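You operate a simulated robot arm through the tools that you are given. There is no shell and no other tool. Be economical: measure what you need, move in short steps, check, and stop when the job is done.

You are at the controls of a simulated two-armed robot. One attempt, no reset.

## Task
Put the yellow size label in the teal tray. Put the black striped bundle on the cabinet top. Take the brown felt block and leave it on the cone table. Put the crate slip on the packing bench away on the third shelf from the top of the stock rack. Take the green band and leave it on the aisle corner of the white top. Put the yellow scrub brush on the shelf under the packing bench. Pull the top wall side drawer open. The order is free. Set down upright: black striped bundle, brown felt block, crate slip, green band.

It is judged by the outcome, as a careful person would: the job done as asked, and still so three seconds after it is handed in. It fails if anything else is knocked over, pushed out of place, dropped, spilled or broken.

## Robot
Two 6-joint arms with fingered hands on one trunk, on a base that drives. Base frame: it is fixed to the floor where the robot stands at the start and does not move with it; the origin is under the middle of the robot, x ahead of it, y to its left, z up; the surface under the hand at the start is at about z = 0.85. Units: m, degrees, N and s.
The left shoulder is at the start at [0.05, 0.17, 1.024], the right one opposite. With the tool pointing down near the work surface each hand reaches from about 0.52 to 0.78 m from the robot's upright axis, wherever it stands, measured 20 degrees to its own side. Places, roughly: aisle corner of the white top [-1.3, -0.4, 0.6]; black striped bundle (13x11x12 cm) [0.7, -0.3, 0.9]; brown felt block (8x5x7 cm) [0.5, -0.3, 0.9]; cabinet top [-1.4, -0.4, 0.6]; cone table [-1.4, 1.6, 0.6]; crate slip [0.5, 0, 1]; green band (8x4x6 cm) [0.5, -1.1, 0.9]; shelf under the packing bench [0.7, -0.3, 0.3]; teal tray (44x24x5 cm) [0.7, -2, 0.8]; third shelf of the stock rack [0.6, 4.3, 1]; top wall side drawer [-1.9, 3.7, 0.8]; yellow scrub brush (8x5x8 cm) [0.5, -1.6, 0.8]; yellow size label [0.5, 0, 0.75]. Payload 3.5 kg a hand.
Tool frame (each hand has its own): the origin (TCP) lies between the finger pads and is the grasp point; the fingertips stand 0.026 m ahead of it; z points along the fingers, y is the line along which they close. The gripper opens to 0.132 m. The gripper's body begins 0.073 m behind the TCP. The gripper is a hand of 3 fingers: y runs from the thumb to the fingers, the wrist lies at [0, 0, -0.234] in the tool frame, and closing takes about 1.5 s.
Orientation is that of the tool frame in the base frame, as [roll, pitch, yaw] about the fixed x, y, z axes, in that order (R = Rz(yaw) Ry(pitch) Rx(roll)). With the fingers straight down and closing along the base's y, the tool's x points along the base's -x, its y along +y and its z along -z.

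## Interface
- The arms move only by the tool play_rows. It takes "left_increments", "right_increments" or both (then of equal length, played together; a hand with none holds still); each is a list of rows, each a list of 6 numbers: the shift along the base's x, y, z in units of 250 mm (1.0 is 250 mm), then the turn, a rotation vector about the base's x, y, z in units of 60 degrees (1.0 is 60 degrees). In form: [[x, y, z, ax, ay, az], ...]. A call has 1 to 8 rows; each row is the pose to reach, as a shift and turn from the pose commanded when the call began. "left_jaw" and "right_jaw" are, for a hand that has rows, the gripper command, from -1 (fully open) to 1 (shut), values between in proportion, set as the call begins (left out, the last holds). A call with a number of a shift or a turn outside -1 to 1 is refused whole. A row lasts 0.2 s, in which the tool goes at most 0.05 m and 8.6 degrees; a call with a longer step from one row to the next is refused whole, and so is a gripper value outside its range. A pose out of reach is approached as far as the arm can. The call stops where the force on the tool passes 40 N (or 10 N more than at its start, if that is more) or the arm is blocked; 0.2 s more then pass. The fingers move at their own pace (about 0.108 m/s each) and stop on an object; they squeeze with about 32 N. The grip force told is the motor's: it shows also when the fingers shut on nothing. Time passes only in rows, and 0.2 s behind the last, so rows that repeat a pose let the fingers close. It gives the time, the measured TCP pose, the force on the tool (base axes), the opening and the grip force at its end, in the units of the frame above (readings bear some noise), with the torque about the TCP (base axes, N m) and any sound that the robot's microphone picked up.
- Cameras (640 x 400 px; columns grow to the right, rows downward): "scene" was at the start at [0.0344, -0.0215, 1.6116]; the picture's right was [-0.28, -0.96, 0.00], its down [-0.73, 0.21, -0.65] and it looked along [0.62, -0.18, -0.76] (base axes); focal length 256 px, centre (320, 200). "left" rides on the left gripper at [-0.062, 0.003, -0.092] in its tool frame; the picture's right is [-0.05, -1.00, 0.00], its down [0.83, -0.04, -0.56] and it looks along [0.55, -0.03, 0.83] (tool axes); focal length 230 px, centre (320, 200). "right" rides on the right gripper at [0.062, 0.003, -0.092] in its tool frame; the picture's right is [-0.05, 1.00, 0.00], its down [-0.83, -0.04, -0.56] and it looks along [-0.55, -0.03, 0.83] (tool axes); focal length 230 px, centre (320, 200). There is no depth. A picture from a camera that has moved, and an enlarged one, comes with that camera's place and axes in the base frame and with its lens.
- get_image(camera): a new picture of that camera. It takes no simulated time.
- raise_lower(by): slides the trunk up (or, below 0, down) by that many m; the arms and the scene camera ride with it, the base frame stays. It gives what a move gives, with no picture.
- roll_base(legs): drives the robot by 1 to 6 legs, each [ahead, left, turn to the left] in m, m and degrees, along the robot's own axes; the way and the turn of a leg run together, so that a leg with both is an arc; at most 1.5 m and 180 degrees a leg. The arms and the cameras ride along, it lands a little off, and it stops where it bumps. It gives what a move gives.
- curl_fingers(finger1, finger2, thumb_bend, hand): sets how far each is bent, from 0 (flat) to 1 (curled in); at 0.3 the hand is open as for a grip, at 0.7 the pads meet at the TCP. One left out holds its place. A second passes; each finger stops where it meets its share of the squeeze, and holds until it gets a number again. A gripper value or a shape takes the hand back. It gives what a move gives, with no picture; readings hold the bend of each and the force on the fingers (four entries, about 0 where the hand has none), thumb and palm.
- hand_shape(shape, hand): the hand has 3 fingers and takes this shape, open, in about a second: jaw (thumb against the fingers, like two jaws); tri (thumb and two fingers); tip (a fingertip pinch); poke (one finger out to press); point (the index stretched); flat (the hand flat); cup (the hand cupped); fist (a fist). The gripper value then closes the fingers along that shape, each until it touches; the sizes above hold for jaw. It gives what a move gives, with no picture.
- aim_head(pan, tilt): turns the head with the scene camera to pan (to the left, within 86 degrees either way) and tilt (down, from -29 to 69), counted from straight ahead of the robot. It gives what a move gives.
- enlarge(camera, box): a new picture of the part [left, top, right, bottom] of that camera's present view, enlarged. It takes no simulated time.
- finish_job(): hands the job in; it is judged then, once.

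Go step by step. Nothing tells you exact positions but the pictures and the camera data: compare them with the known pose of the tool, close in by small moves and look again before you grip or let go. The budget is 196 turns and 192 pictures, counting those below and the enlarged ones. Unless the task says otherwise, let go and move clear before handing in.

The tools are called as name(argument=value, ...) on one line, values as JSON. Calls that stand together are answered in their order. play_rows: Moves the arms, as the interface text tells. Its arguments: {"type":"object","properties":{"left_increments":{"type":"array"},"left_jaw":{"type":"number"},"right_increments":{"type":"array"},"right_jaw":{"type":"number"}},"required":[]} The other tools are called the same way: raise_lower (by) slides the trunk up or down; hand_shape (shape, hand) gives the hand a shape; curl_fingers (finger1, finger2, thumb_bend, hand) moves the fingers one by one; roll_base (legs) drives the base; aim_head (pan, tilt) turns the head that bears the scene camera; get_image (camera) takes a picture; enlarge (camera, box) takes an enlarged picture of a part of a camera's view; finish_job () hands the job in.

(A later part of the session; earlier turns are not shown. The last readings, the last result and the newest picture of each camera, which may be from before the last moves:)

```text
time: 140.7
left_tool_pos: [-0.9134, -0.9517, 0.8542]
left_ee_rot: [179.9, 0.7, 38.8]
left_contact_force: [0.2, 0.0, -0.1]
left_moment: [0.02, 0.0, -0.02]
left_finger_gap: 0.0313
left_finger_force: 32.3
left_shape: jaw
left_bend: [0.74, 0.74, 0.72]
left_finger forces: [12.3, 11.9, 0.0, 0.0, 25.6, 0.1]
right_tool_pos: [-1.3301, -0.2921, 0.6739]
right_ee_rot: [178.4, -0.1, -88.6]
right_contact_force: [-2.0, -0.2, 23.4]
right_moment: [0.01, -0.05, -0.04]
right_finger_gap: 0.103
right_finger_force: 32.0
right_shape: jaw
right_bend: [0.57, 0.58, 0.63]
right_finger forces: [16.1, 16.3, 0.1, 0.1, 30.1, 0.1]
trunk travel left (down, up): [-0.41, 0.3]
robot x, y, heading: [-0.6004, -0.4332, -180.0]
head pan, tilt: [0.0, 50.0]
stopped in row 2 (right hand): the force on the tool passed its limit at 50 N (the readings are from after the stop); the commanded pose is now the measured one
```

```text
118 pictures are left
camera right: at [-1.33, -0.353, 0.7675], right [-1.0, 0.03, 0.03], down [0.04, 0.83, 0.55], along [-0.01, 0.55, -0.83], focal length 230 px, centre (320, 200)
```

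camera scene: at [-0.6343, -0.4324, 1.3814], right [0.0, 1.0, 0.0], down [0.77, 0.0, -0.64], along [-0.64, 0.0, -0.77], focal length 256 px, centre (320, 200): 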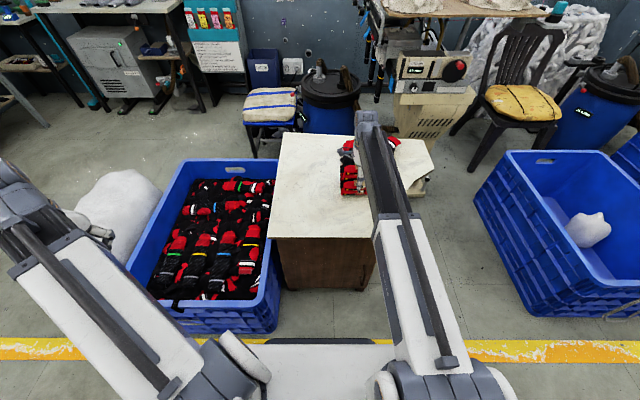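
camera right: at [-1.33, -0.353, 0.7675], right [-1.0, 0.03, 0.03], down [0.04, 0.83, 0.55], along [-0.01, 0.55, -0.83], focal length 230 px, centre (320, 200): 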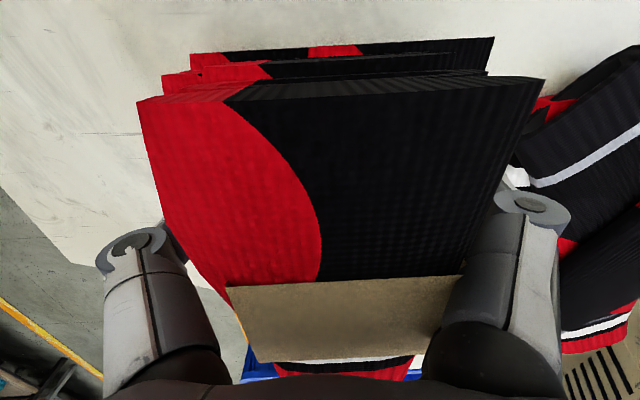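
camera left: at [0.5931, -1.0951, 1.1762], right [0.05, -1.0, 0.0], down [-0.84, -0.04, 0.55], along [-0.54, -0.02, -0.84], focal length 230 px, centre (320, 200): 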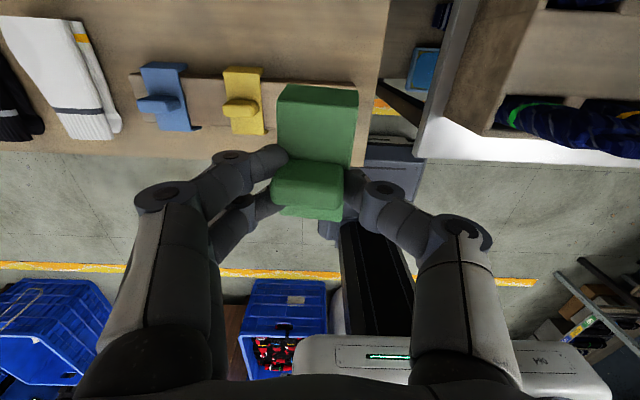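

Contact with the top (≈0.61). Releasing the bundle and lifting.

play_rows(right_increments=[[0, 0, 0.008, 0, 0, 0], [0, 0, 0.008, 0, 0, 0], [0, 0, 0.008, 0, 0, 0], [0, 0, 0.1, 0, 0, 0], [0, 0, 0.28, 0, 0, 0], [0, 0, 0.46, 0, 0, 0], [0, 0, 0.64, 0, 0, 0], [0, 0, 0.82, 0, 0, 0]], right_jaw=-1)

get_image(camera="right")

get_image(camera="scene")

```text
time: 142.4
left_tool_pos: [-0.9138, -0.9529, 0.8548]
left_ee_rot: [179.7, 0.7, 38.8]
left_contact_force: [0.0, -0.1, -0.4]
left_moment: [0.0, 0.01, 0.0]
left_finger_gap: 0.0311
left_finger_force: 32.2
left_shape: jaw
left_bend: [0.74, 0.74, 0.72]
left_finger forces: [12.4, 11.8, 0.1, 0.0, 25.6, 0.0]
right_tool_pos: [-1.3244, -0.2938, 0.8725]
right_ee_rot: [178.8, -0.1, -88.6]
right_contact_force: [0.0, -1.0, 0.4]
right_moment: [0.02, -0.01, 0.01]
right_finger_gap: 0.132
right_finger_force: 0.1
right_shape: jaw
right_bend: [0.3, 0.3, 0.3]
right_finger forces: [0.1, 0.0, 0.0, 0.1, 0.0, 0.0]
right hand out of reach, approached as far as the arm can: row 8
trunk travel left (down, up): [-0.41, 0.3]
robot x, y, heading: [-0.5984, -0.4321, -179.9]
head pan, tilt: [0.0, 50.0]
```

```text
117 pictures are left
camera right: at [-1.3244, -0.3536, 0.9655], right [-1.0, 0.03, 0.02], down [0.03, 0.83, 0.55], along [0.0, 0.55, -0.83], focal length 230 px, centre (320, 200)
```

right: 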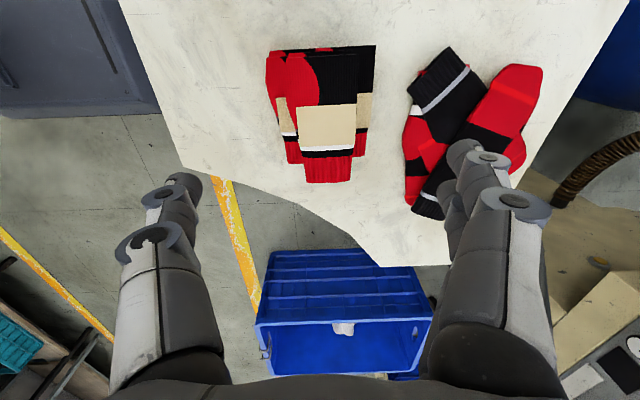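

```text
116 pictures are left
camera scene: at [-0.6341, -0.4325, 1.3814], right [0.0, 1.0, 0.0], down [0.77, 0.0, -0.64], along [-0.64, 0.0, -0.77], focal length 256 px, centre (320, 200)
```

scene: 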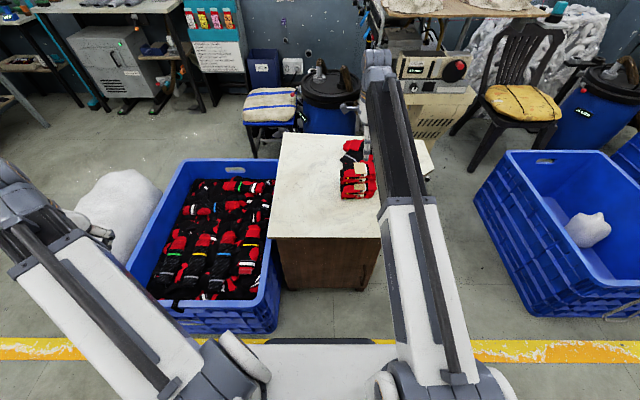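

Bundle stands upright on the cabinet. Now I strafe right and bring the left hand with the band over the aisle side of the white top.

roll_base(legs=[[0, -0.2, 0]])

play_rows(left_increments=[[-0.11, 0.12, 0, 0, 0, -0.08], [-0.22, 0.24, 0, 0, 0, -0.16], [-0.33, 0.36, 0, 0, 0, -0.24], [-0.44, 0.48, 0, 0, 0, -0.32], [-0.55, 0.6, 0, 0, 0, -0.4], [-0.66, 0.72, 0, 0, 0, -0.48], [-0.77, 0.84, 0, 0, 0, -0.56], [-0.88, 0.96, 0, 0, 0, -0.64]])

get_image(camera="left")

get_image(camera="scene")

```text
time: 144.0
left_tool_pos: [-0.9147, -0.756, 0.8538]
left_ee_rot: [179.8, 0.7, 38.8]
left_contact_force: [-0.1, -0.9, -0.6]
left_moment: [0.0, 0.01, 0.03]
left_finger_gap: 0.0312
left_finger_force: 31.6
left_shape: jaw
left_bend: [0.74, 0.74, 0.72]
left_finger forces: [12.4, 11.9, 0.0, 0.0, 25.6, 0.0]
right_tool_pos: [-1.3242, -0.0965, 0.8732]
right_ee_rot: [178.7, 0.0, -88.6]
right_contact_force: [1.2, 0.5, 0.4]
right_moment: [0.0, 0.03, -0.01]
right_finger_gap: 0.132
right_finger_force: 0.1
right_shape: jaw
right_bend: [0.3, 0.3, 0.3]
right_finger forces: [0.0, 0.0, 0.0, 0.0, 0.0, 0.0]
trunk travel left (down, up): [-0.41, 0.3]
robot x, y, heading: [-0.5965, -0.2347, -179.7]
head pan, tilt: [0.0, 50.0]
```

```text
time: 145.8
left_tool_pos: [-1.134, -0.5141, 0.856]
left_ee_rot: [179.8, 0.8, 0.3]
left_contact_force: [0.2, 0.1, -0.6]
left_moment: [-0.02, -0.02, 0.0]
left_finger_gap: 0.0313
left_finger_force: 32.2
left_shape: jaw
left_bend: [0.74, 0.74, 0.72]
left_finger forces: [12.4, 11.9, 0.0, 0.0, 25.7, 0.0]
right_tool_pos: [-1.3253, -0.0966, 0.8727]
right_ee_rot: [178.6, -0.2, -88.5]
right_contact_force: [0.4, -0.5, 0.0]
right_moment: [0.0, 0.0, -0.03]
right_finger_gap: 0.1319
right_finger_force: 0.1
right_shape: jaw
right_bend: [0.3, 0.3, 0.3]
right_finger forces: [0.0, 0.0, 0.0, 0.0, 0.0, 0.0]
trunk travel left (down, up): [-0.41, 0.3]
robot x, y, heading: [-0.599, -0.2382, -179.9]
head pan, tilt: [0.0, 50.0]
```

```text
115 pictures are left
camera left: at [-1.1956, -0.5175, 0.9475], right [-0.06, 1.0, 0.0], down [0.84, 0.05, 0.55], along [0.54, 0.03, -0.84], focal length 230 px, centre (320, 200)
```

left: 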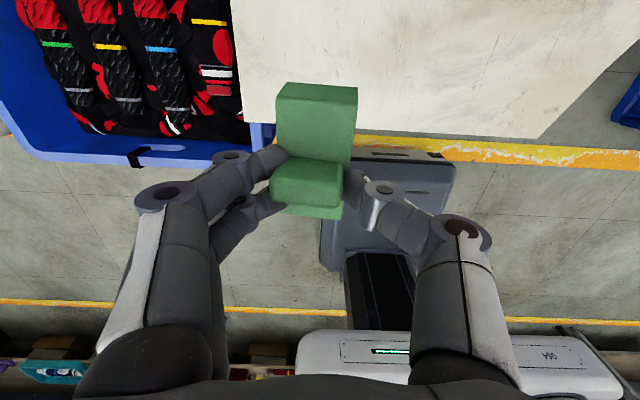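

```text
114 pictures are left
camera scene: at [-0.635, -0.2355, 1.3814], right [0.0, 1.0, 0.0], down [0.77, 0.0, -0.64], along [-0.64, 0.0, -0.77], focal length 256 px, centre (320, 200)
```

scene: 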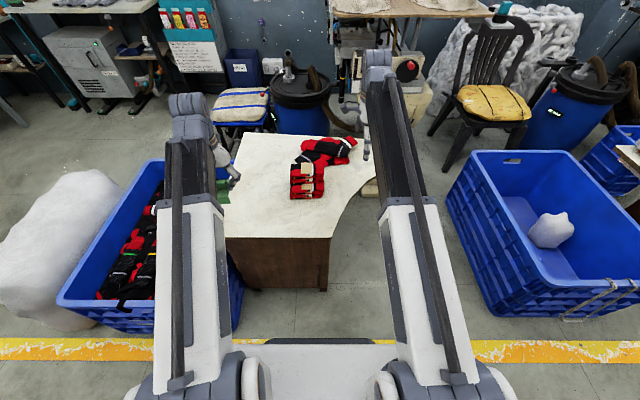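

play_rows(left_increments=[[-0.12, 0.07, -0.05, 0, 0, 0], [-0.24, 0.14, -0.1, 0, 0, 0], [-0.34, 0.21, -0.2, 0, 0, 0], [-0.34, 0.21, -0.35, 0, 0, 0], [-0.34, 0.21, -0.5, 0, 0, 0], [-0.34, 0.21, -0.6, 0, 0, 0]])

get_image(camera="left")

```text
time: 147.2
left_tool_pos: [-1.2205, -0.4638, 0.7025]
left_ee_rot: [179.8, 0.7, 0.3]
left_contact_force: [-0.2, -0.2, 0.0]
left_moment: [-0.02, -0.01, 0.03]
left_finger_gap: 0.0315
left_finger_force: 32.1
left_shape: jaw
left_bend: [0.74, 0.74, 0.72]
left_finger forces: [12.4, 11.7, 0.1, 0.1, 25.6, 0.0]
right_tool_pos: [-1.3261, -0.0957, 0.8724]
right_ee_rot: [178.8, 0.0, -88.6]
right_contact_force: [0.5, 0.0, 0.3]
right_moment: [-0.02, 0.0, 0.0]
right_finger_gap: 0.1318
right_finger_force: 0.1
right_shape: jaw
right_bend: [0.3, 0.3, 0.3]
right_finger forces: [0.0, 0.0, 0.0, 0.0, 0.0, 0.1]
trunk travel left (down, up): [-0.41, 0.3]
robot x, y, heading: [-0.598, -0.2329, -179.8]
head pan, tilt: [0.0, 50.0]
```

```text
113 pictures are left
camera left: at [-1.2808, -0.4673, 0.7953], right [-0.06, 1.0, 0.0], down [0.84, 0.05, 0.55], along [0.54, 0.03, -0.84], focal length 230 px, centre (320, 200)
```

left: 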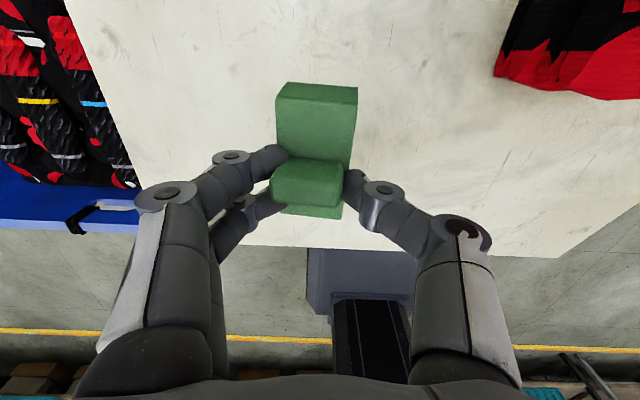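

play_rows(left_increments=[[0, 0, -0.04, 0, 0, 0], [0, 0, -0.07, 0, 0, 0], [0, 0, -0.1, 0, 0, 0], [0, 0, -0.13, 0, 0, 0], [0, 0, -0.16, 0, 0, 0], [0, 0, -0.19, 0, 0, 0], [0, 0, -0.22, 0, 0, 0]])

get_image(camera="left")

```text
time: 148.5
left_tool_pos: [-1.2193, -0.4636, 0.6705]
left_ee_rot: [179.6, 1.2, 0.4]
left_contact_force: [6.7, 1.1, 25.1]
left_moment: [-0.47, -0.17, 0.11]
left_finger_gap: 0.0332
left_finger_force: 32.7
left_shape: jaw
left_bend: [0.75, 0.75, 0.72]
left_finger forces: [20.7, 23.0, 0.0, 0.0, 31.4, 0.1]
right_tool_pos: [-1.3239, -0.0959, 0.8735]
right_ee_rot: [178.6, -0.1, -88.6]
right_contact_force: [-0.6, -0.4, 0.6]
right_moment: [0.0, -0.03, 0.0]
right_finger_gap: 0.1319
right_finger_force: 0.0
right_shape: jaw
right_bend: [0.3, 0.3, 0.3]
right_finger forces: [0.0, 0.0, 0.0, 0.0, 0.0, 0.1]
trunk travel left (down, up): [-0.41, 0.3]
robot x, y, heading: [-0.5987, -0.2337, -179.8]
head pan, tilt: [0.0, 50.0]
stopped in row 6 (left hand): the force on the tool passed its limit at 47 N (the readings are from after the stop); the commanded pose is now the measured one
```

```text
112 pictures are left
camera left: at [-1.2799, -0.4663, 0.7642], right [-0.06, 1.0, -0.01], down [0.84, 0.05, 0.54], along [0.54, 0.03, -0.84], focal length 230 px, centre (320, 200)
```

left: 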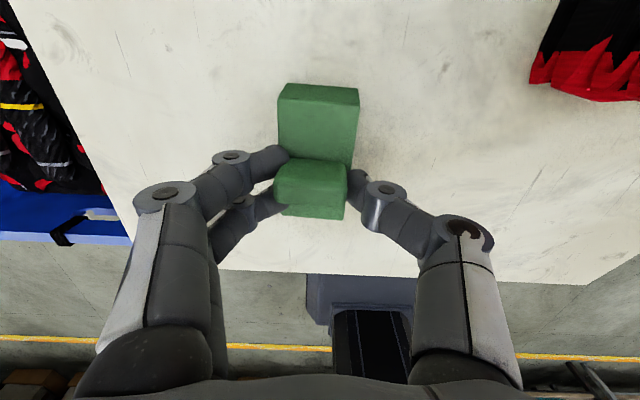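

play_rows(left_increments=[[0, 0, 0.008, 0, 0, 0], [0, 0, 0.008, 0, 0, 0], [0, 0, 0.008, 0, 0, 0], [0, 0, 0.1, 0, 0, 0], [0, 0, 0.28, 0, 0, 0], [0, 0, 0.46, 0, 0, 0], [0, 0, 0.64, 0, 0, 0], [0, 0, 0.82, 0, 0, 0]], left_jaw=0.2)

get_image(camera="left")

get_image(camera="scene")

```text
time: 150.3
left_tool_pos: [-1.219, -0.462, 0.8723]
left_ee_rot: [179.7, 1.0, 0.5]
left_contact_force: [0.3, -0.1, 0.0]
left_moment: [0.02, -0.04, -0.02]
left_finger_gap: 0.053
left_finger_force: 0.0
left_shape: jaw
left_bend: [0.73, 0.73, 0.7]
left_finger forces: [0.1, 0.0, 0.0, 0.1, 0.1, 0.0]
right_tool_pos: [-1.3253, -0.0965, 0.8722]
right_ee_rot: [178.7, -0.2, -88.6]
right_contact_force: [0.3, -0.6, -0.1]
right_moment: [0.04, 0.03, 0.05]
right_finger_gap: 0.1322
right_finger_force: 0.0
right_shape: jaw
right_bend: [0.3, 0.3, 0.3]
right_finger forces: [0.0, 0.1, 0.1, 0.0, 0.0, 0.0]
trunk travel left (down, up): [-0.41, 0.3]
robot x, y, heading: [-0.5971, -0.2387, -179.7]
head pan, tilt: [0.0, 50.0]
```

```text
111 pictures are left
camera left: at [-1.2803, -0.4649, 0.9651], right [-0.06, 1.0, 0.0], down [0.84, 0.05, 0.54], along [0.54, 0.03, -0.84], focal length 230 px, centre (320, 200)
```

left: 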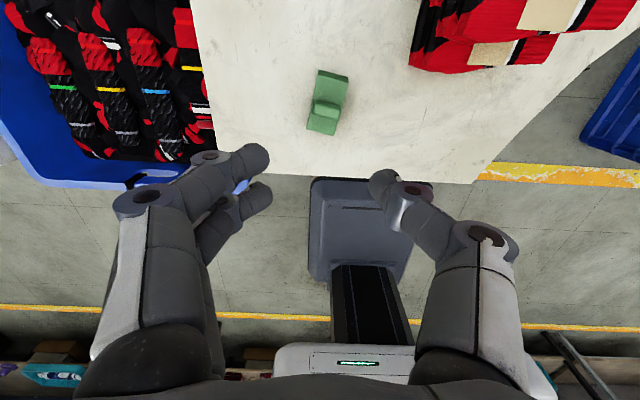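

```text
110 pictures are left
camera scene: at [-0.635, -0.2354, 1.3814], right [0.0, 1.0, 0.0], down [0.77, 0.0, -0.64], along [-0.64, 0.0, -0.77], focal length 256 px, centre (320, 200)
```

scene: 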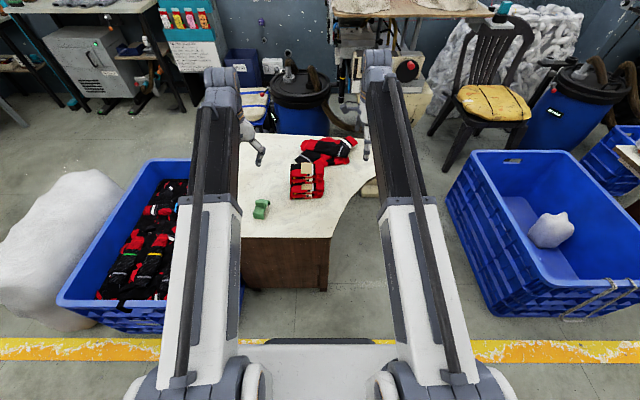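

Band stands on the aisle side of the white top. Back to the bench: reverse, raise, turn around for block and slip.

roll_base(legs=[[-0.3, 0, 0]])

raise_lower(by=0.3)

play_rows(right_increments=[[0, 0, 0, 0, 0, 0.14], [0, 0, 0, 0, 0, 0.28], [0, 0, 0, 0, 0, 0.42], [0, 0, 0, 0, 0, 0.56], [0, 0, 0, 0, 0, 0.7], [0, 0, 0, 0, 0, 0.84], [0, 0, 0, 0, 0, 0.98]])

play_rows(right_increments=[[0.1, 0, 0.05, 0.0, 0, 0.14], [0.2, 0, 0.05, 0.0, 0, 0.28], [0.3, 0, 0.05, 0.0, 0, 0.42], [0.35, 0, 0.05, 0.02, 0, 0.5]])

roll_base(legs=[[0, 0, -180], [0, 0.13, 0]])

get_image(camera="scene")

```text
time: 152.3
left_tool_pos: [-0.922, -0.4609, 0.8719]
left_ee_rot: [179.8, 1.2, 0.3]
left_contact_force: [0.3, -0.8, -0.2]
left_moment: [0.0, -0.02, -0.03]
left_finger_gap: 0.0528
left_finger_force: 0.0
left_shape: jaw
left_bend: [0.73, 0.73, 0.7]
left_finger forces: [0.1, 0.0, 0.0, 0.0, 0.0, 0.0]
right_tool_pos: [-1.0257, -0.0946, 0.8723]
right_ee_rot: [178.7, -0.1, -88.6]
right_contact_force: [0.3, 0.1, 0.0]
right_moment: [-0.01, -0.03, 0.02]
right_finger_gap: 0.1318
right_finger_force: 0.0
right_shape: jaw
right_bend: [0.3, 0.3, 0.3]
right_finger forces: [0.0, 0.0, 0.1, 0.1, 0.0, 0.0]
trunk travel left (down, up): [-0.41, 0.3]
robot x, y, heading: [-0.301, -0.232, -179.9]
head pan, tilt: [0.0, 50.0]
```

```text
time: 155.3
left_tool_pos: [-0.9217, -0.4608, 1.171]
left_ee_rot: [179.7, 1.0, 0.2]
left_contact_force: [-0.1, -0.5, -0.1]
left_moment: [0.01, 0.0, -0.01]
left_finger_gap: 0.053
left_finger_force: 0.0
left_shape: jaw
left_bend: [0.73, 0.73, 0.7]
left_finger forces: [0.0, 0.0, 0.1, 0.1, 0.1, 0.0]
right_tool_pos: [-1.0267, -0.0943, 1.1713]
right_ee_rot: [178.7, -0.2, -88.6]
right_contact_force: [-0.1, -0.8, 0.2]
right_moment: [-0.02, -0.01, 0.0]
right_finger_gap: 0.1317
right_finger_force: 0.0
right_shape: jaw
right_bend: [0.3, 0.3, 0.3]
right_finger forces: [0.0, 0.1, 0.1, 0.0, 0.0, 0.1]
trunk travel left (down, up): [-0.71, 0.0]
robot x, y, heading: [-0.3016, -0.232, -180.1]
head pan, tilt: [0.0, 50.0]
```

```text
time: 156.9
left_tool_pos: [-0.9212, -0.4604, 1.1721]
left_ee_rot: [179.7, 0.9, 0.3]
left_contact_force: [-0.1, 0.0, 0.7]
left_moment: [0.02, 0.03, 0.0]
left_finger_gap: 0.0528
left_finger_force: 0.0
left_shape: jaw
left_bend: [0.73, 0.73, 0.7]
left_finger forces: [0.1, 0.1, 0.0, 0.0, 0.0, 0.0]
right_tool_pos: [-1.0239, -0.0935, 1.172]
right_ee_rot: [178.7, -0.1, -29.7]
right_contact_force: [0.1, 0.0, -0.3]
right_moment: [0.01, 0.01, 0.02]
right_finger_gap: 0.1319
right_finger_force: 0.0
right_shape: jaw
right_bend: [0.3, 0.3, 0.3]
right_finger forces: [0.0, 0.0, 0.0, 0.0, 0.1, 0.1]
trunk travel left (down, up): [-0.71, 0.0]
robot x, y, heading: [-0.2993, -0.2352, -179.8]
head pan, tilt: [0.0, 50.0]
```

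```text
time: 157.9
left_tool_pos: [-0.9209, -0.46, 1.1717]
left_ee_rot: [179.7, 1.0, 0.3]
left_contact_force: [-0.1, -0.8, 0.6]
left_moment: [0.02, 0.02, 0.01]
left_finger_gap: 0.053
left_finger_force: 0.0
left_shape: jaw
left_bend: [0.73, 0.73, 0.7]
left_finger forces: [0.0, 0.0, 0.0, 0.1, 0.0, 0.0]
right_tool_pos: [-0.9382, -0.0941, 1.1818]
right_ee_rot: [179.9, 0.3, 0.1]
right_contact_force: [-0.7, -0.1, 0.7]
right_moment: [-0.01, 0.03, 0.02]
right_finger_gap: 0.1318
right_finger_force: 0.1
right_shape: jaw
right_bend: [0.3, 0.3, 0.3]
right_finger forces: [0.0, 0.0, 0.1, 0.1, 0.0, 0.0]
trunk travel left (down, up): [-0.71, 0.0]
robot x, y, heading: [-0.2997, -0.2343, -179.7]
head pan, tilt: [0.0, 50.0]
```

```text
time: 166.7
left_tool_pos: [0.3402, 0.0945, 1.1711]
left_ee_rot: [179.8, 1.0, 177.4]
left_contact_force: [-0.1, 0.6, -0.1]
left_moment: [-0.04, 0.06, 0.01]
left_finger_gap: 0.053
left_finger_force: 0.0
left_shape: jaw
left_bend: [0.73, 0.73, 0.7]
left_finger forces: [0.0, 0.0, 0.1, 0.0, 0.0, 0.0]
right_tool_pos: [0.339, -0.2719, 1.1831]
right_ee_rot: [179.9, 0.3, 177.3]
right_contact_force: [-0.5, 0.9, 0.0]
right_moment: [-0.02, -0.02, 0.0]
right_finger_gap: 0.1317
right_finger_force: 0.1
right_shape: jaw
right_bend: [0.3, 0.3, 0.3]
right_finger forces: [0.0, 0.1, 0.0, 0.0, 0.0, 0.1]
trunk travel left (down, up): [-0.71, 0.0]
robot x, y, heading: [-0.2897, -0.1027, -2.4]
head pan, tilt: [0.0, 50.0]
```

```text
109 pictures are left
camera scene: at [-0.2559, -0.1019, 1.6814], right [-0.05, -1.0, 0.0], down [-0.77, 0.03, -0.64], along [0.64, -0.03, -0.77], focal length 256 px, centre (320, 200)
```

scene: 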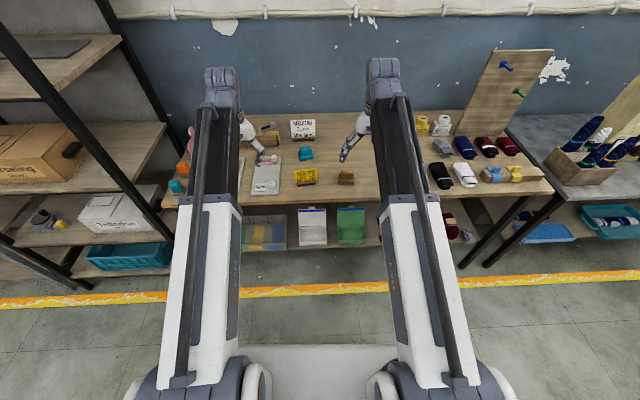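

roll_base(legs=[[0, 0, 2.4], [0.22, 0, 0]])

get_image(camera="left")

get_image(camera="right")

aim_head(pan=0, tilt=55)

get_image(camera="scene")

```text
time: 168.8
left_tool_pos: [0.5557, 0.1168, 1.1712]
left_ee_rot: [179.8, 1.0, 179.7]
left_contact_force: [0.6, -0.3, 0.6]
left_moment: [0.02, 0.05, 0.02]
left_finger_gap: 0.0527
left_finger_force: 0.0
left_shape: jaw
left_bend: [0.73, 0.73, 0.7]
left_finger forces: [0.1, 0.1, 0.0, 0.0, 0.1, 0.0]
right_tool_pos: [0.5686, -0.2504, 1.1835]
right_ee_rot: [179.9, 0.1, 179.5]
right_contact_force: [0.6, -0.6, 0.2]
right_moment: [0.0, 0.02, -0.01]
right_finger_gap: 0.1317
right_finger_force: 0.1
right_shape: jaw
right_bend: [0.3, 0.3, 0.3]
right_finger forces: [0.0, 0.0, 0.1, 0.0, 0.1, 0.0]
trunk travel left (down, up): [-0.71, 0.0]
robot x, y, heading: [-0.0692, -0.1046, -0.2]
head pan, tilt: [0.0, 50.0]
```

```text
108 pictures are left
camera left: at [0.6148, 0.119, 1.2641], right [0.05, -1.0, 0.0], down [-0.84, -0.04, 0.54], along [-0.54, -0.02, -0.84], focal length 230 px, centre (320, 200)
```

left: 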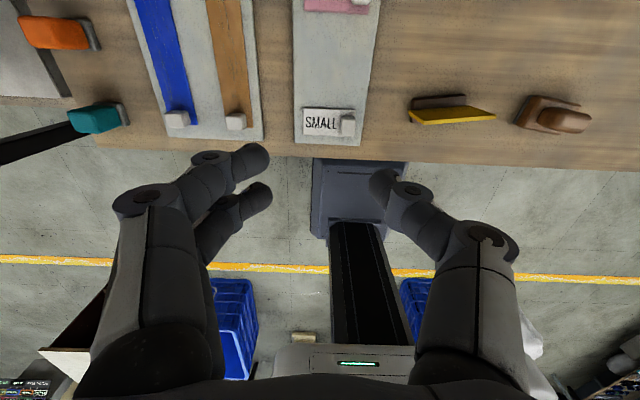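

```text
107 pictures are left
camera right: at [0.5068, -0.2451, 1.2756], right [0.06, 1.0, 0.0], down [0.83, -0.05, 0.56], along [0.56, -0.03, -0.83], focal length 230 px, centre (320, 200)
```

right: 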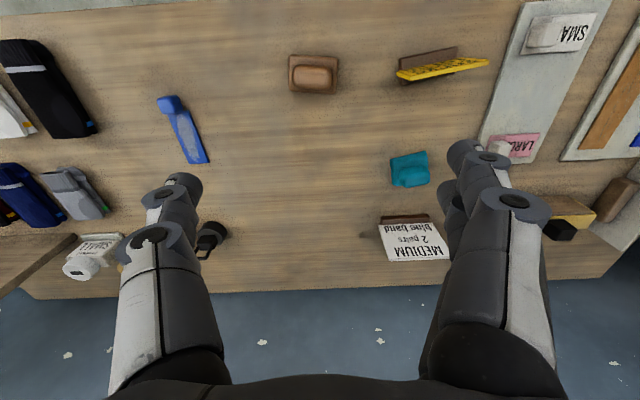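

```text
time: 169.4
left_tool_pos: [0.5547, 0.1165, 1.171]
left_ee_rot: [179.7, 1.0, 179.7]
left_contact_force: [-0.4, -0.6, 0.6]
left_moment: [0.01, 0.0, -0.03]
left_finger_gap: 0.0529
left_finger_force: 0.1
left_shape: jaw
left_bend: [0.73, 0.73, 0.7]
left_finger forces: [0.0, 0.0, 0.1, 0.0, 0.0, 0.0]
right_tool_pos: [0.5672, -0.2491, 1.1841]
right_ee_rot: [179.9, 0.2, 179.7]
right_contact_force: [0.3, -0.4, 0.5]
right_moment: [0.01, 0.02, -0.03]
right_finger_gap: 0.1317
right_finger_force: 0.0
right_shape: jaw
right_bend: [0.3, 0.3, 0.3]
right_finger forces: [0.1, 0.0, 0.0, 0.1, 0.0, 0.0]
trunk travel left (down, up): [-0.71, 0.0]
robot x, y, heading: [-0.0745, -0.1058, -0.7]
head pan, tilt: [0.0, 55.0]
```

```text
106 pictures are left
camera scene: at [-0.0377, -0.1036, 1.675], right [-0.01, -1.0, 0.0], down [-0.82, 0.01, -0.57], along [0.57, 0.0, -0.82], focal length 256 px, centre (320, 200)
```

scene: 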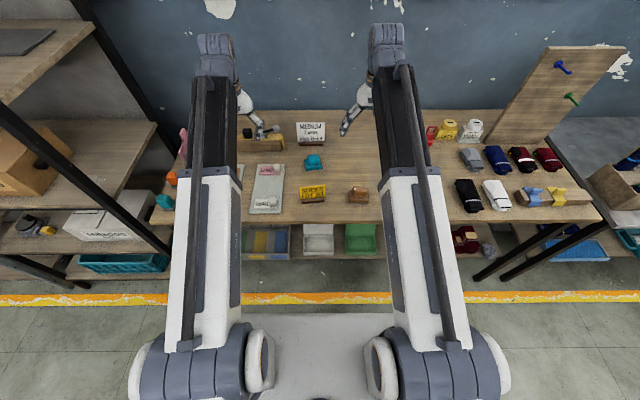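

The block's handle is at about (0.54, −0.256). I lower the right hand above it, and bring the left hand nearer the slip for a look.

play_rows(right_increments=[[-0.03, 0, -0.15, 0, 0, 0], [-0.06, 0, -0.3, 0, 0, 0], [-0.1, -0.02, -0.45, 0, 0, 0], [-0.1, -0.03, -0.6, 0, 0, 0], [-0.1, -0.03, -0.74, 0, 0, 0]], left_increments=[[0, -0.05, 0, 0, 0, 0], [0, -0.1, 0, 0, 0, 0], [0, -0.15, 0, 0, 0, 0], [0, -0.2, -0.1, 0, 0, 0], [0, -0.25, -0.2, 0, 0, 0]], right_jaw=-0.3)

get_image(camera="right")

get_image(camera="left")

```text
time: 170.6
left_tool_pos: [0.5547, 0.0531, 1.1224]
left_ee_rot: [179.7, 1.2, 179.7]
left_contact_force: [0.1, 0.0, -0.1]
left_moment: [0.0, -0.02, 0.01]
left_finger_gap: 0.0528
left_finger_force: 0.2
left_shape: jaw
left_bend: [0.73, 0.73, 0.7]
left_finger forces: [0.0, 0.1, 0.1, 0.1, 0.1, 0.1]
right_tool_pos: [0.5424, -0.2603, 0.9953]
right_ee_rot: [179.9, 0.2, 179.6]
right_contact_force: [-0.1, 0.4, 0.0]
right_moment: [0.0, -0.03, 0.01]
right_finger_gap: 0.0864
right_finger_force: 0.0
right_shape: jaw
right_bend: [0.7, 0.7, 0.67]
right_finger forces: [0.0, 0.0, 0.0, 0.0, 0.1, 0.1]
trunk travel left (down, up): [-0.71, 0.0]
robot x, y, heading: [-0.0686, -0.1021, -0.2]
head pan, tilt: [0.0, 55.0]
```

```text
105 pictures are left
camera right: at [0.4792, -0.2552, 1.0889], right [0.06, 1.0, 0.0], down [0.83, -0.05, 0.56], along [0.56, -0.03, -0.83], focal length 230 px, centre (320, 200)
```

right: 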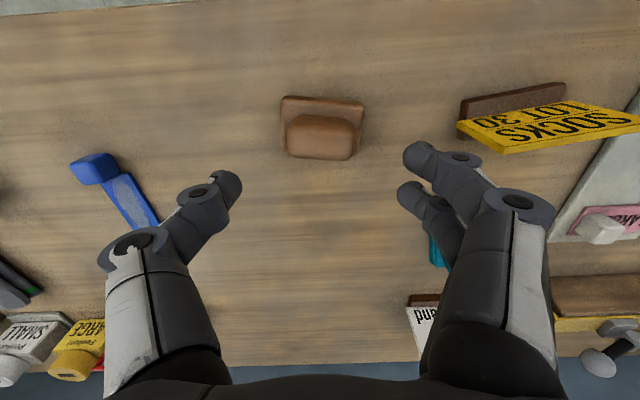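

```text
104 pictures are left
camera left: at [0.6139, 0.0559, 1.2152], right [0.05, -1.0, 0.0], down [-0.84, -0.04, 0.54], along [-0.54, -0.02, -0.84], focal length 230 px, centre (320, 200)
```

left: 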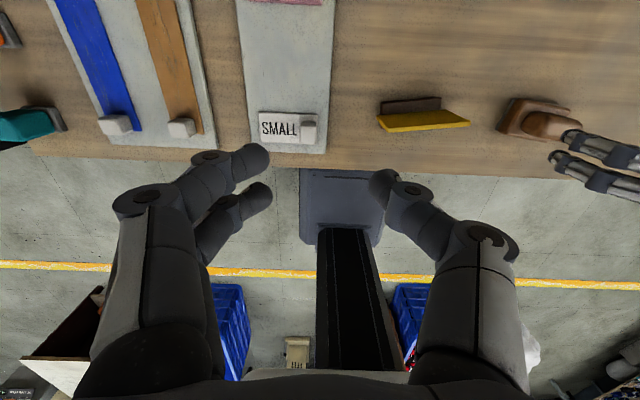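

Block handle at (0.545, −0.257); descending to grip it.

play_rows(right_increments=[[0.01, 0.01, -0.12, 0, 0, 0], [0.01, 0.01, -0.24, 0, 0, 0], [0.01, 0.01, -0.34, 0, 0, 0]])

get_image(camera="right")

```text
time: 171.4
left_tool_pos: [0.5556, 0.0526, 1.1219]
left_ee_rot: [179.6, 1.0, 179.7]
left_contact_force: [0.3, 0.1, 0.3]
left_moment: [0.01, 0.03, 0.01]
left_finger_gap: 0.0527
left_finger_force: 0.0
left_shape: jaw
left_bend: [0.73, 0.73, 0.7]
left_finger forces: [0.0, 0.0, 0.0, 0.0, 0.1, 0.0]
right_tool_pos: [0.5455, -0.2563, 0.913]
right_ee_rot: [180.0, 0.2, 179.6]
right_contact_force: [0.0, 0.7, 0.6]
right_moment: [0.0, 0.0, 0.02]
right_finger_gap: 0.0863
right_finger_force: 0.0
right_shape: jaw
right_bend: [0.7, 0.7, 0.67]
right_finger forces: [0.0, 0.1, 0.0, 0.0, 0.0, 0.0]
trunk travel left (down, up): [-0.71, 0.0]
robot x, y, heading: [-0.0741, -0.1005, -0.4]
head pan, tilt: [0.0, 55.0]
```

```text
103 pictures are left
camera right: at [0.4831, -0.2516, 1.0063], right [0.06, 1.0, 0.0], down [0.83, -0.05, 0.56], along [0.56, -0.03, -0.83], focal length 230 px, centre (320, 200)
```

right: 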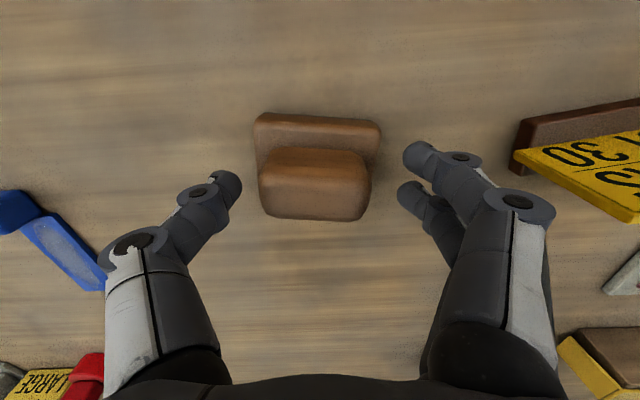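

play_rows(right_increments=[[0, 0, -0.04, 0, 0, 0], [0, 0, -0.04, 0, 0, 0], [0, 0, -0.04, 0, 0, 0], [0, 0, -0.04, 0, 0, 0], [0, 0, -0.04, 0, 0, 0], [0, 0, -0.04, 0, 0, 0]], right_jaw=1)

play_rows(right_increments=[[0, 0, 0.04, 0, 0, 0], [0, 0, 0.14, 0, 0, 0], [0, 0, 0.3, 0, 0, 0], [0, 0, 0.48, 0, 0, 0], [0, 0, 0.66, 0, 0, 0], [0, 0, 0.84, 0, 0, 0]])

get_image(camera="right")

```text
time: 172.8
left_tool_pos: [0.5541, 0.0541, 1.1226]
left_ee_rot: [179.7, 1.1, 179.8]
left_contact_force: [-0.3, 0.0, -0.5]
left_moment: [0.02, 0.01, -0.04]
left_finger_gap: 0.0529
left_finger_force: 0.0
left_shape: jaw
left_bend: [0.73, 0.73, 0.7]
left_finger forces: [0.0, 0.1, 0.0, 0.0, 0.0, 0.0]
right_tool_pos: [0.5453, -0.2557, 0.9045]
right_ee_rot: [180.0, 0.2, 179.6]
right_contact_force: [1.4, 0.7, 11.7]
right_moment: [0.13, -0.03, -0.07]
right_finger_gap: 0.0506
right_finger_force: 32.1
right_shape: jaw
right_bend: [0.74, 0.74, 0.7]
right_finger forces: [18.2, 17.2, 0.1, 0.0, 31.4, 0.1]
trunk travel left (down, up): [-0.71, 0.0]
robot x, y, heading: [-0.0684, -0.1035, -0.5]
head pan, tilt: [0.0, 55.0]
```

```text
time: 174.2
left_tool_pos: [0.554, 0.0542, 1.1223]
left_ee_rot: [179.8, 0.9, 179.7]
left_contact_force: [-0.2, -0.5, 0.7]
left_moment: [0.01, 0.0, 0.01]
left_finger_gap: 0.0527
left_finger_force: 0.1
left_shape: jaw
left_bend: [0.73, 0.73, 0.7]
left_finger forces: [0.1, 0.1, 0.0, 0.1, 0.0, 0.1]
right_tool_pos: [0.5443, -0.2547, 1.1156]
right_ee_rot: [179.9, 0.2, 179.6]
right_contact_force: [-0.4, -1.0, -1.2]
right_moment: [0.01, -0.03, 0.0]
right_finger_gap: 0.0506
right_finger_force: 31.9
right_shape: jaw
right_bend: [0.74, 0.74, 0.7]
right_finger forces: [14.9, 14.6, 0.1, 0.0, 29.0, 0.1]
trunk travel left (down, up): [-0.71, 0.0]
robot x, y, heading: [-0.0682, -0.1045, -0.4]
head pan, tilt: [0.0, 55.0]
```

```text
102 pictures are left
camera right: at [0.4827, -0.2511, 1.2076], right [0.06, 1.0, 0.0], down [0.83, -0.05, 0.56], along [0.56, -0.03, -0.83], focal length 230 px, centre (320, 200)
```

right: 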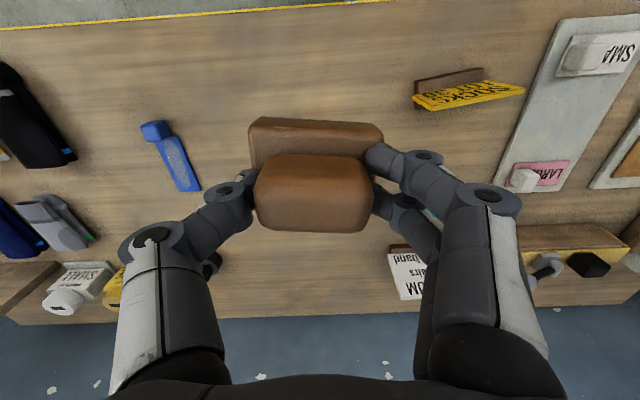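

Block held. Now I reorient the left hand for the slip: yaw −90°, then tilt sideways.

play_rows(left_increments=[[0, 0.03, 0, 0, 0, -0.14], [0, 0.06, 0, 0, 0, -0.28], [0, 0.09, 0, 0, 0, -0.42], [0, 0.12, 0, 0, 0, -0.56], [0, 0.15, 0, 0, 0, -0.7], [0, 0.18, 0, 0, 0, -0.84], [0, 0.2, 0, 0, 0, -0.98]], left_jaw=0.2)

play_rows(left_increments=[[0, 0, 0, 0, 0, -0.14], [0, 0, 0, 0, 0, -0.28], [0, 0, 0, 0, 0, -0.42], [0, 0, 0, 0, 0, -0.51]])

play_rows(left_increments=[[0, 0, 0, -0.12, 0, 0], [0, 0, 0, -0.25, 0, 0], [0, 0, 0, -0.38, 0, 0], [0, 0, 0, -0.5, 0, 0], [0, 0, 0, -0.63, 0, 0], [0, 0, 0, -0.75, 0, 0]])

get_image(camera="left")

```text
time: 175.8
left_tool_pos: [0.5559, 0.1038, 1.1223]
left_ee_rot: [179.7, 1.0, 120.8]
left_contact_force: [0.6, -0.1, 0.1]
left_moment: [-0.01, 0.0, 0.02]
left_finger_gap: 0.053
left_finger_force: 0.1
left_shape: jaw
left_bend: [0.73, 0.73, 0.7]
left_finger forces: [0.0, 0.0, 0.1, 0.0, 0.0, 0.0]
right_tool_pos: [0.546, -0.2561, 1.1138]
right_ee_rot: [179.8, 0.2, 179.6]
right_contact_force: [-0.5, -0.6, -1.7]
right_moment: [-0.01, -0.04, -0.02]
right_finger_gap: 0.0504
right_finger_force: 31.6
right_shape: jaw
right_bend: [0.74, 0.74, 0.7]
right_finger forces: [14.8, 14.5, 0.0, 0.0, 29.1, 0.0]
trunk travel left (down, up): [-0.71, 0.0]
robot x, y, heading: [-0.0689, -0.1001, -0.4]
head pan, tilt: [0.0, 55.0]
```

```text
time: 176.8
left_tool_pos: [0.5541, 0.1037, 1.1215]
left_ee_rot: [179.6, 1.0, 90.2]
left_contact_force: [0.2, 0.4, 0.1]
left_moment: [0.02, 0.01, -0.05]
left_finger_gap: 0.0529
left_finger_force: 0.1
left_shape: jaw
left_bend: [0.73, 0.73, 0.7]
left_finger forces: [0.0, 0.0, 0.0, 0.0, 0.0, 0.1]
right_tool_pos: [0.5453, -0.2566, 1.115]
right_ee_rot: [179.9, 0.1, 179.7]
right_contact_force: [-0.3, -0.4, -1.7]
right_moment: [0.01, 0.04, -0.01]
right_finger_gap: 0.0506
right_finger_force: 31.9
right_shape: jaw
right_bend: [0.74, 0.74, 0.7]
right_finger forces: [14.8, 14.5, 0.0, 0.0, 29.0, 0.0]
trunk travel left (down, up): [-0.71, 0.0]
robot x, y, heading: [-0.0683, -0.1057, -0.4]
head pan, tilt: [0.0, 55.0]
```

```text
time: 178.2
left_tool_pos: [0.5549, 0.1046, 1.1218]
left_ee_rot: [-179.9, 46.3, 90.3]
left_contact_force: [0.3, -0.6, 1.2]
left_moment: [-0.02, -0.02, -0.02]
left_finger_gap: 0.0527
left_finger_force: 0.1
left_shape: jaw
left_bend: [0.73, 0.73, 0.7]
left_finger forces: [0.1, 0.1, 0.0, 0.1, 0.0, 0.0]
right_tool_pos: [0.5447, -0.2558, 1.1145]
right_ee_rot: [179.9, 0.2, 179.6]
right_contact_force: [0.4, 0.6, -2.1]
right_moment: [0.0, 0.0, -0.01]
right_finger_gap: 0.0503
right_finger_force: 31.5
right_shape: jaw
right_bend: [0.74, 0.74, 0.7]
right_finger forces: [14.9, 14.4, 0.0, 0.0, 29.0, 0.0]
trunk travel left (down, up): [-0.71, 0.0]
robot x, y, heading: [-0.0725, -0.0993, -0.2]
head pan, tilt: [0.0, 55.0]
```

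```text
101 pictures are left
camera left: at [0.557, 0.1283, 1.2294], right [-1.0, -0.04, 0.04], down [-0.05, 0.98, -0.21], along [-0.03, -0.22, -0.98], focal length 230 px, centre (320, 200)
```

left: 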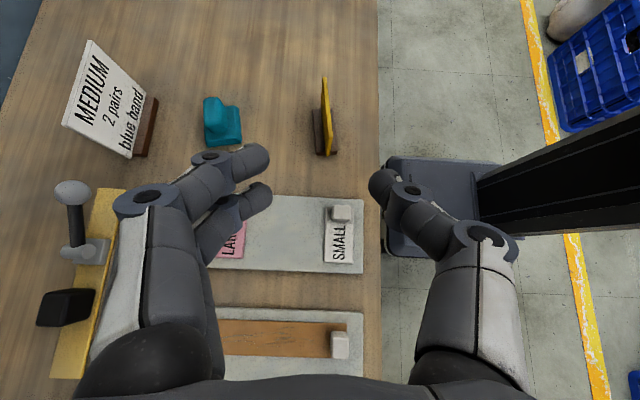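

The tilted view works: the card runs from (0.535, −0.016) to (0.55, −0.129), top z≈0.925. I approach along the tool axis.

play_rows(left_increments=[[-0.01, -0.09, -0.12, 0, 0, 0.03], [-0.02, -0.18, -0.24, 0, 0, 0.06], [-0.03, -0.27, -0.36, 0, 0, 0.09], [-0.04, -0.36, -0.48, 0, 0, 0.125], [-0.045, -0.45, -0.57, 0, 0, 0.125]], left_jaw=0.0)

get_image(camera="left")

```text
time: 179.4
left_tool_pos: [0.5444, -0.0083, 0.9788]
left_ee_rot: [-180.0, 46.1, 98.0]
left_contact_force: [-0.4, 0.6, 0.0]
left_moment: [0.03, 0.0, 0.05]
left_finger_gap: 0.0655
left_finger_force: 0.0
left_shape: jaw
left_bend: [0.73, 0.73, 0.7]
left_finger forces: [0.0, 0.1, 0.0, 0.0, 0.0, 0.1]
right_tool_pos: [0.5459, -0.2556, 1.1142]
right_ee_rot: [179.9, 0.2, 179.5]
right_contact_force: [-0.6, 0.4, -1.4]
right_moment: [0.01, 0.02, 0.01]
right_finger_gap: 0.0507
right_finger_force: 31.6
right_shape: jaw
right_bend: [0.74, 0.74, 0.7]
right_finger forces: [14.8, 14.5, 0.1, 0.0, 29.1, 0.1]
trunk travel left (down, up): [-0.71, 0.0]
robot x, y, heading: [-0.069, -0.1049, -0.6]
head pan, tilt: [0.0, 55.0]
```

```text
100 pictures are left
camera left: at [0.5436, 0.0163, 1.0873], right [-0.98, -0.17, 0.04], down [-0.18, 0.96, -0.21], along [0.0, -0.22, -0.98], focal length 230 px, centre (320, 200)
```

left: 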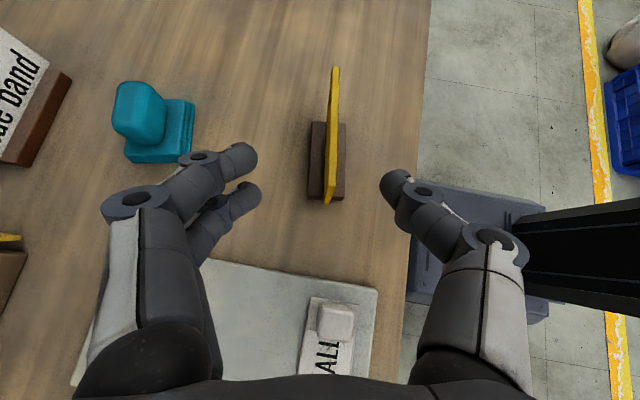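

play_rows(left_increments=[[0.0, -0.09, -0.09, 0, 0, 0], [0.0, -0.18, -0.18, 0, 0, 0], [0.0, -0.252, -0.256, 0, 0, 0]])

get_image(camera="left")

```text
time: 180.2
left_tool_pos: [0.5436, -0.0717, 0.9154]
left_ee_rot: [180.0, 46.0, 98.0]
left_contact_force: [0.0, -0.1, -0.8]
left_moment: [0.0, 0.0, 0.01]
left_finger_gap: 0.0652
left_finger_force: 0.0
left_shape: jaw
left_bend: [0.73, 0.73, 0.7]
left_finger forces: [0.1, 0.1, 0.0, 0.0, 0.0, 0.0]
right_tool_pos: [0.5449, -0.2558, 1.1129]
right_ee_rot: [179.8, 0.2, 179.6]
right_contact_force: [-0.9, 0.3, -2.1]
right_moment: [0.03, -0.01, 0.0]
right_finger_gap: 0.0507
right_finger_force: 32.4
right_shape: jaw
right_bend: [0.74, 0.74, 0.7]
right_finger forces: [14.9, 14.5, 0.1, 0.0, 29.0, 0.1]
trunk travel left (down, up): [-0.71, 0.0]
robot x, y, heading: [-0.0688, -0.1024, -0.2]
head pan, tilt: [0.0, 55.0]
```

```text
99 pictures are left
camera left: at [0.5435, -0.0476, 1.0232], right [-0.98, -0.17, 0.04], down [-0.18, 0.96, -0.21], along [0.0, -0.22, -0.98], focal length 230 px, centre (320, 200)
```

left: 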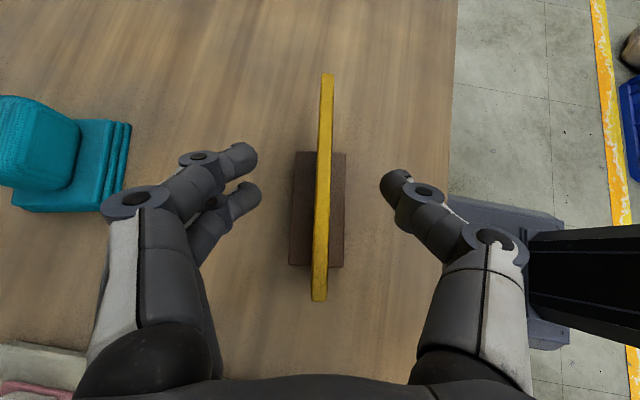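

Aligned. Closing on the card.

play_rows(left_increments=[[0, 0, 0, 0, 0, 0], [0, 0, 0, 0, 0, 0], [0, 0, 0, 0, 0, 0], [0, 0, 0, 0, 0, 0], [0, 0, 0, 0, 0, 0]], left_jaw=1)

get_image(camera="left")

```text
time: 181.4
left_tool_pos: [0.5448, -0.0709, 0.9155]
left_ee_rot: [180.0, 46.0, 98.1]
left_contact_force: [0.4, -0.7, -0.6]
left_moment: [-0.02, 0.04, 0.0]
left_finger_gap: 0.0006
left_finger_force: 32.1
left_shape: jaw
left_bend: [0.7, 0.7, 0.7]
left_finger forces: [14.5, 14.3, 0.0, 0.1, 28.5, 0.0]
right_tool_pos: [0.5448, -0.2562, 1.1132]
right_ee_rot: [179.9, 0.2, 179.6]
right_contact_force: [0.1, 0.0, -1.2]
right_moment: [0.04, -0.01, 0.01]
right_finger_gap: 0.0507
right_finger_force: 32.3
right_shape: jaw
right_bend: [0.74, 0.74, 0.7]
right_finger forces: [14.7, 14.5, 0.0, 0.1, 29.1, 0.0]
trunk travel left (down, up): [-0.71, 0.0]
robot x, y, heading: [-0.0669, -0.1013, -0.5]
head pan, tilt: [0.0, 55.0]
```

```text
98 pictures are left
camera left: at [0.5435, -0.0472, 1.0235], right [-0.98, -0.17, 0.04], down [-0.18, 0.96, -0.21], along [0.0, -0.22, -0.98], focal length 230 px, centre (320, 200)
```

left: 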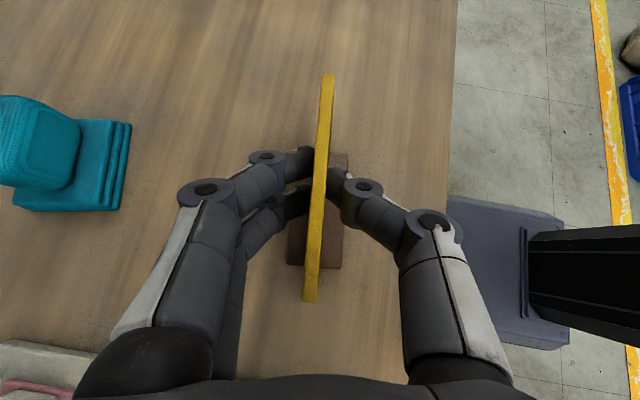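

play_rows(left_increments=[[0, 0, 0.03, 0, 0, 0], [0, 0, 0.08, 0, 0, 0], [0, 0, 0.16, 0, 0, 0], [0, 0, 0.28, 0, 0, 0], [0, 0, 0.44, 0, 0, 0], [0, 0, 0.6, 0, 0, 0]])

get_image(camera="left")

get_image(camera="scene")

```text
time: 182.8
left_tool_pos: [0.5446, -0.0714, 1.0655]
left_ee_rot: [180.0, 46.0, 98.0]
left_contact_force: [0.2, 1.0, -0.4]
left_moment: [-0.01, 0.0, 0.02]
left_finger_gap: 0.0001
left_finger_force: 32.3
left_shape: jaw
left_bend: [0.7, 0.7, 0.7]
left_finger forces: [14.5, 14.2, 0.0, 0.0, 28.7, 0.0]
right_tool_pos: [0.5463, -0.2563, 1.1121]
right_ee_rot: [180.0, 0.2, 179.6]
right_contact_force: [0.0, -0.4, -0.9]
right_moment: [0.02, -0.02, -0.02]
right_finger_gap: 0.0505
right_finger_force: 32.1
right_shape: jaw
right_bend: [0.74, 0.74, 0.7]
right_finger forces: [14.9, 14.5, 0.1, 0.1, 29.1, 0.0]
trunk travel left (down, up): [-0.71, 0.0]
robot x, y, heading: [-0.069, -0.1045, -0.4]
head pan, tilt: [0.0, 55.0]
```

```text
97 pictures are left
camera left: at [0.5419, -0.047, 1.1725], right [-0.98, -0.17, 0.04], down [-0.18, 0.96, -0.21], along [0.0, -0.22, -0.98], focal length 230 px, centre (320, 200)
```

left: 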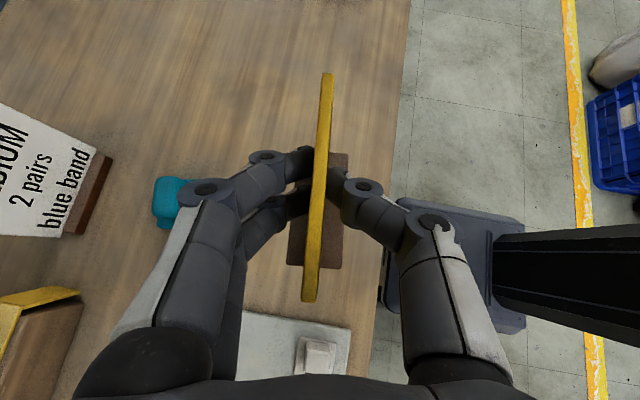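

```text
96 pictures are left
camera scene: at [-0.0377, -0.1037, 1.6749], right [-0.01, -1.0, 0.0], down [-0.82, 0.01, -0.57], along [0.57, 0.0, -0.82], focal length 256 px, centre (320, 200)
```

scene: 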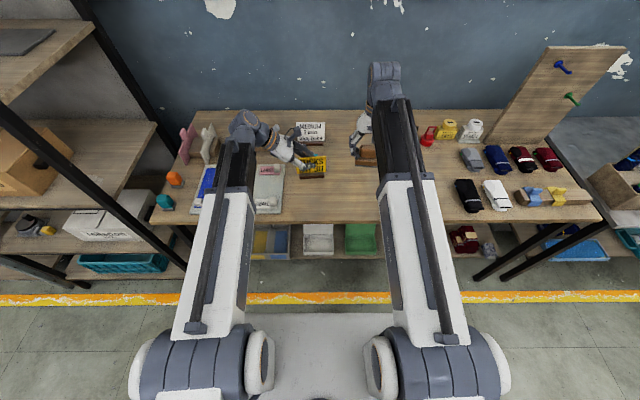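

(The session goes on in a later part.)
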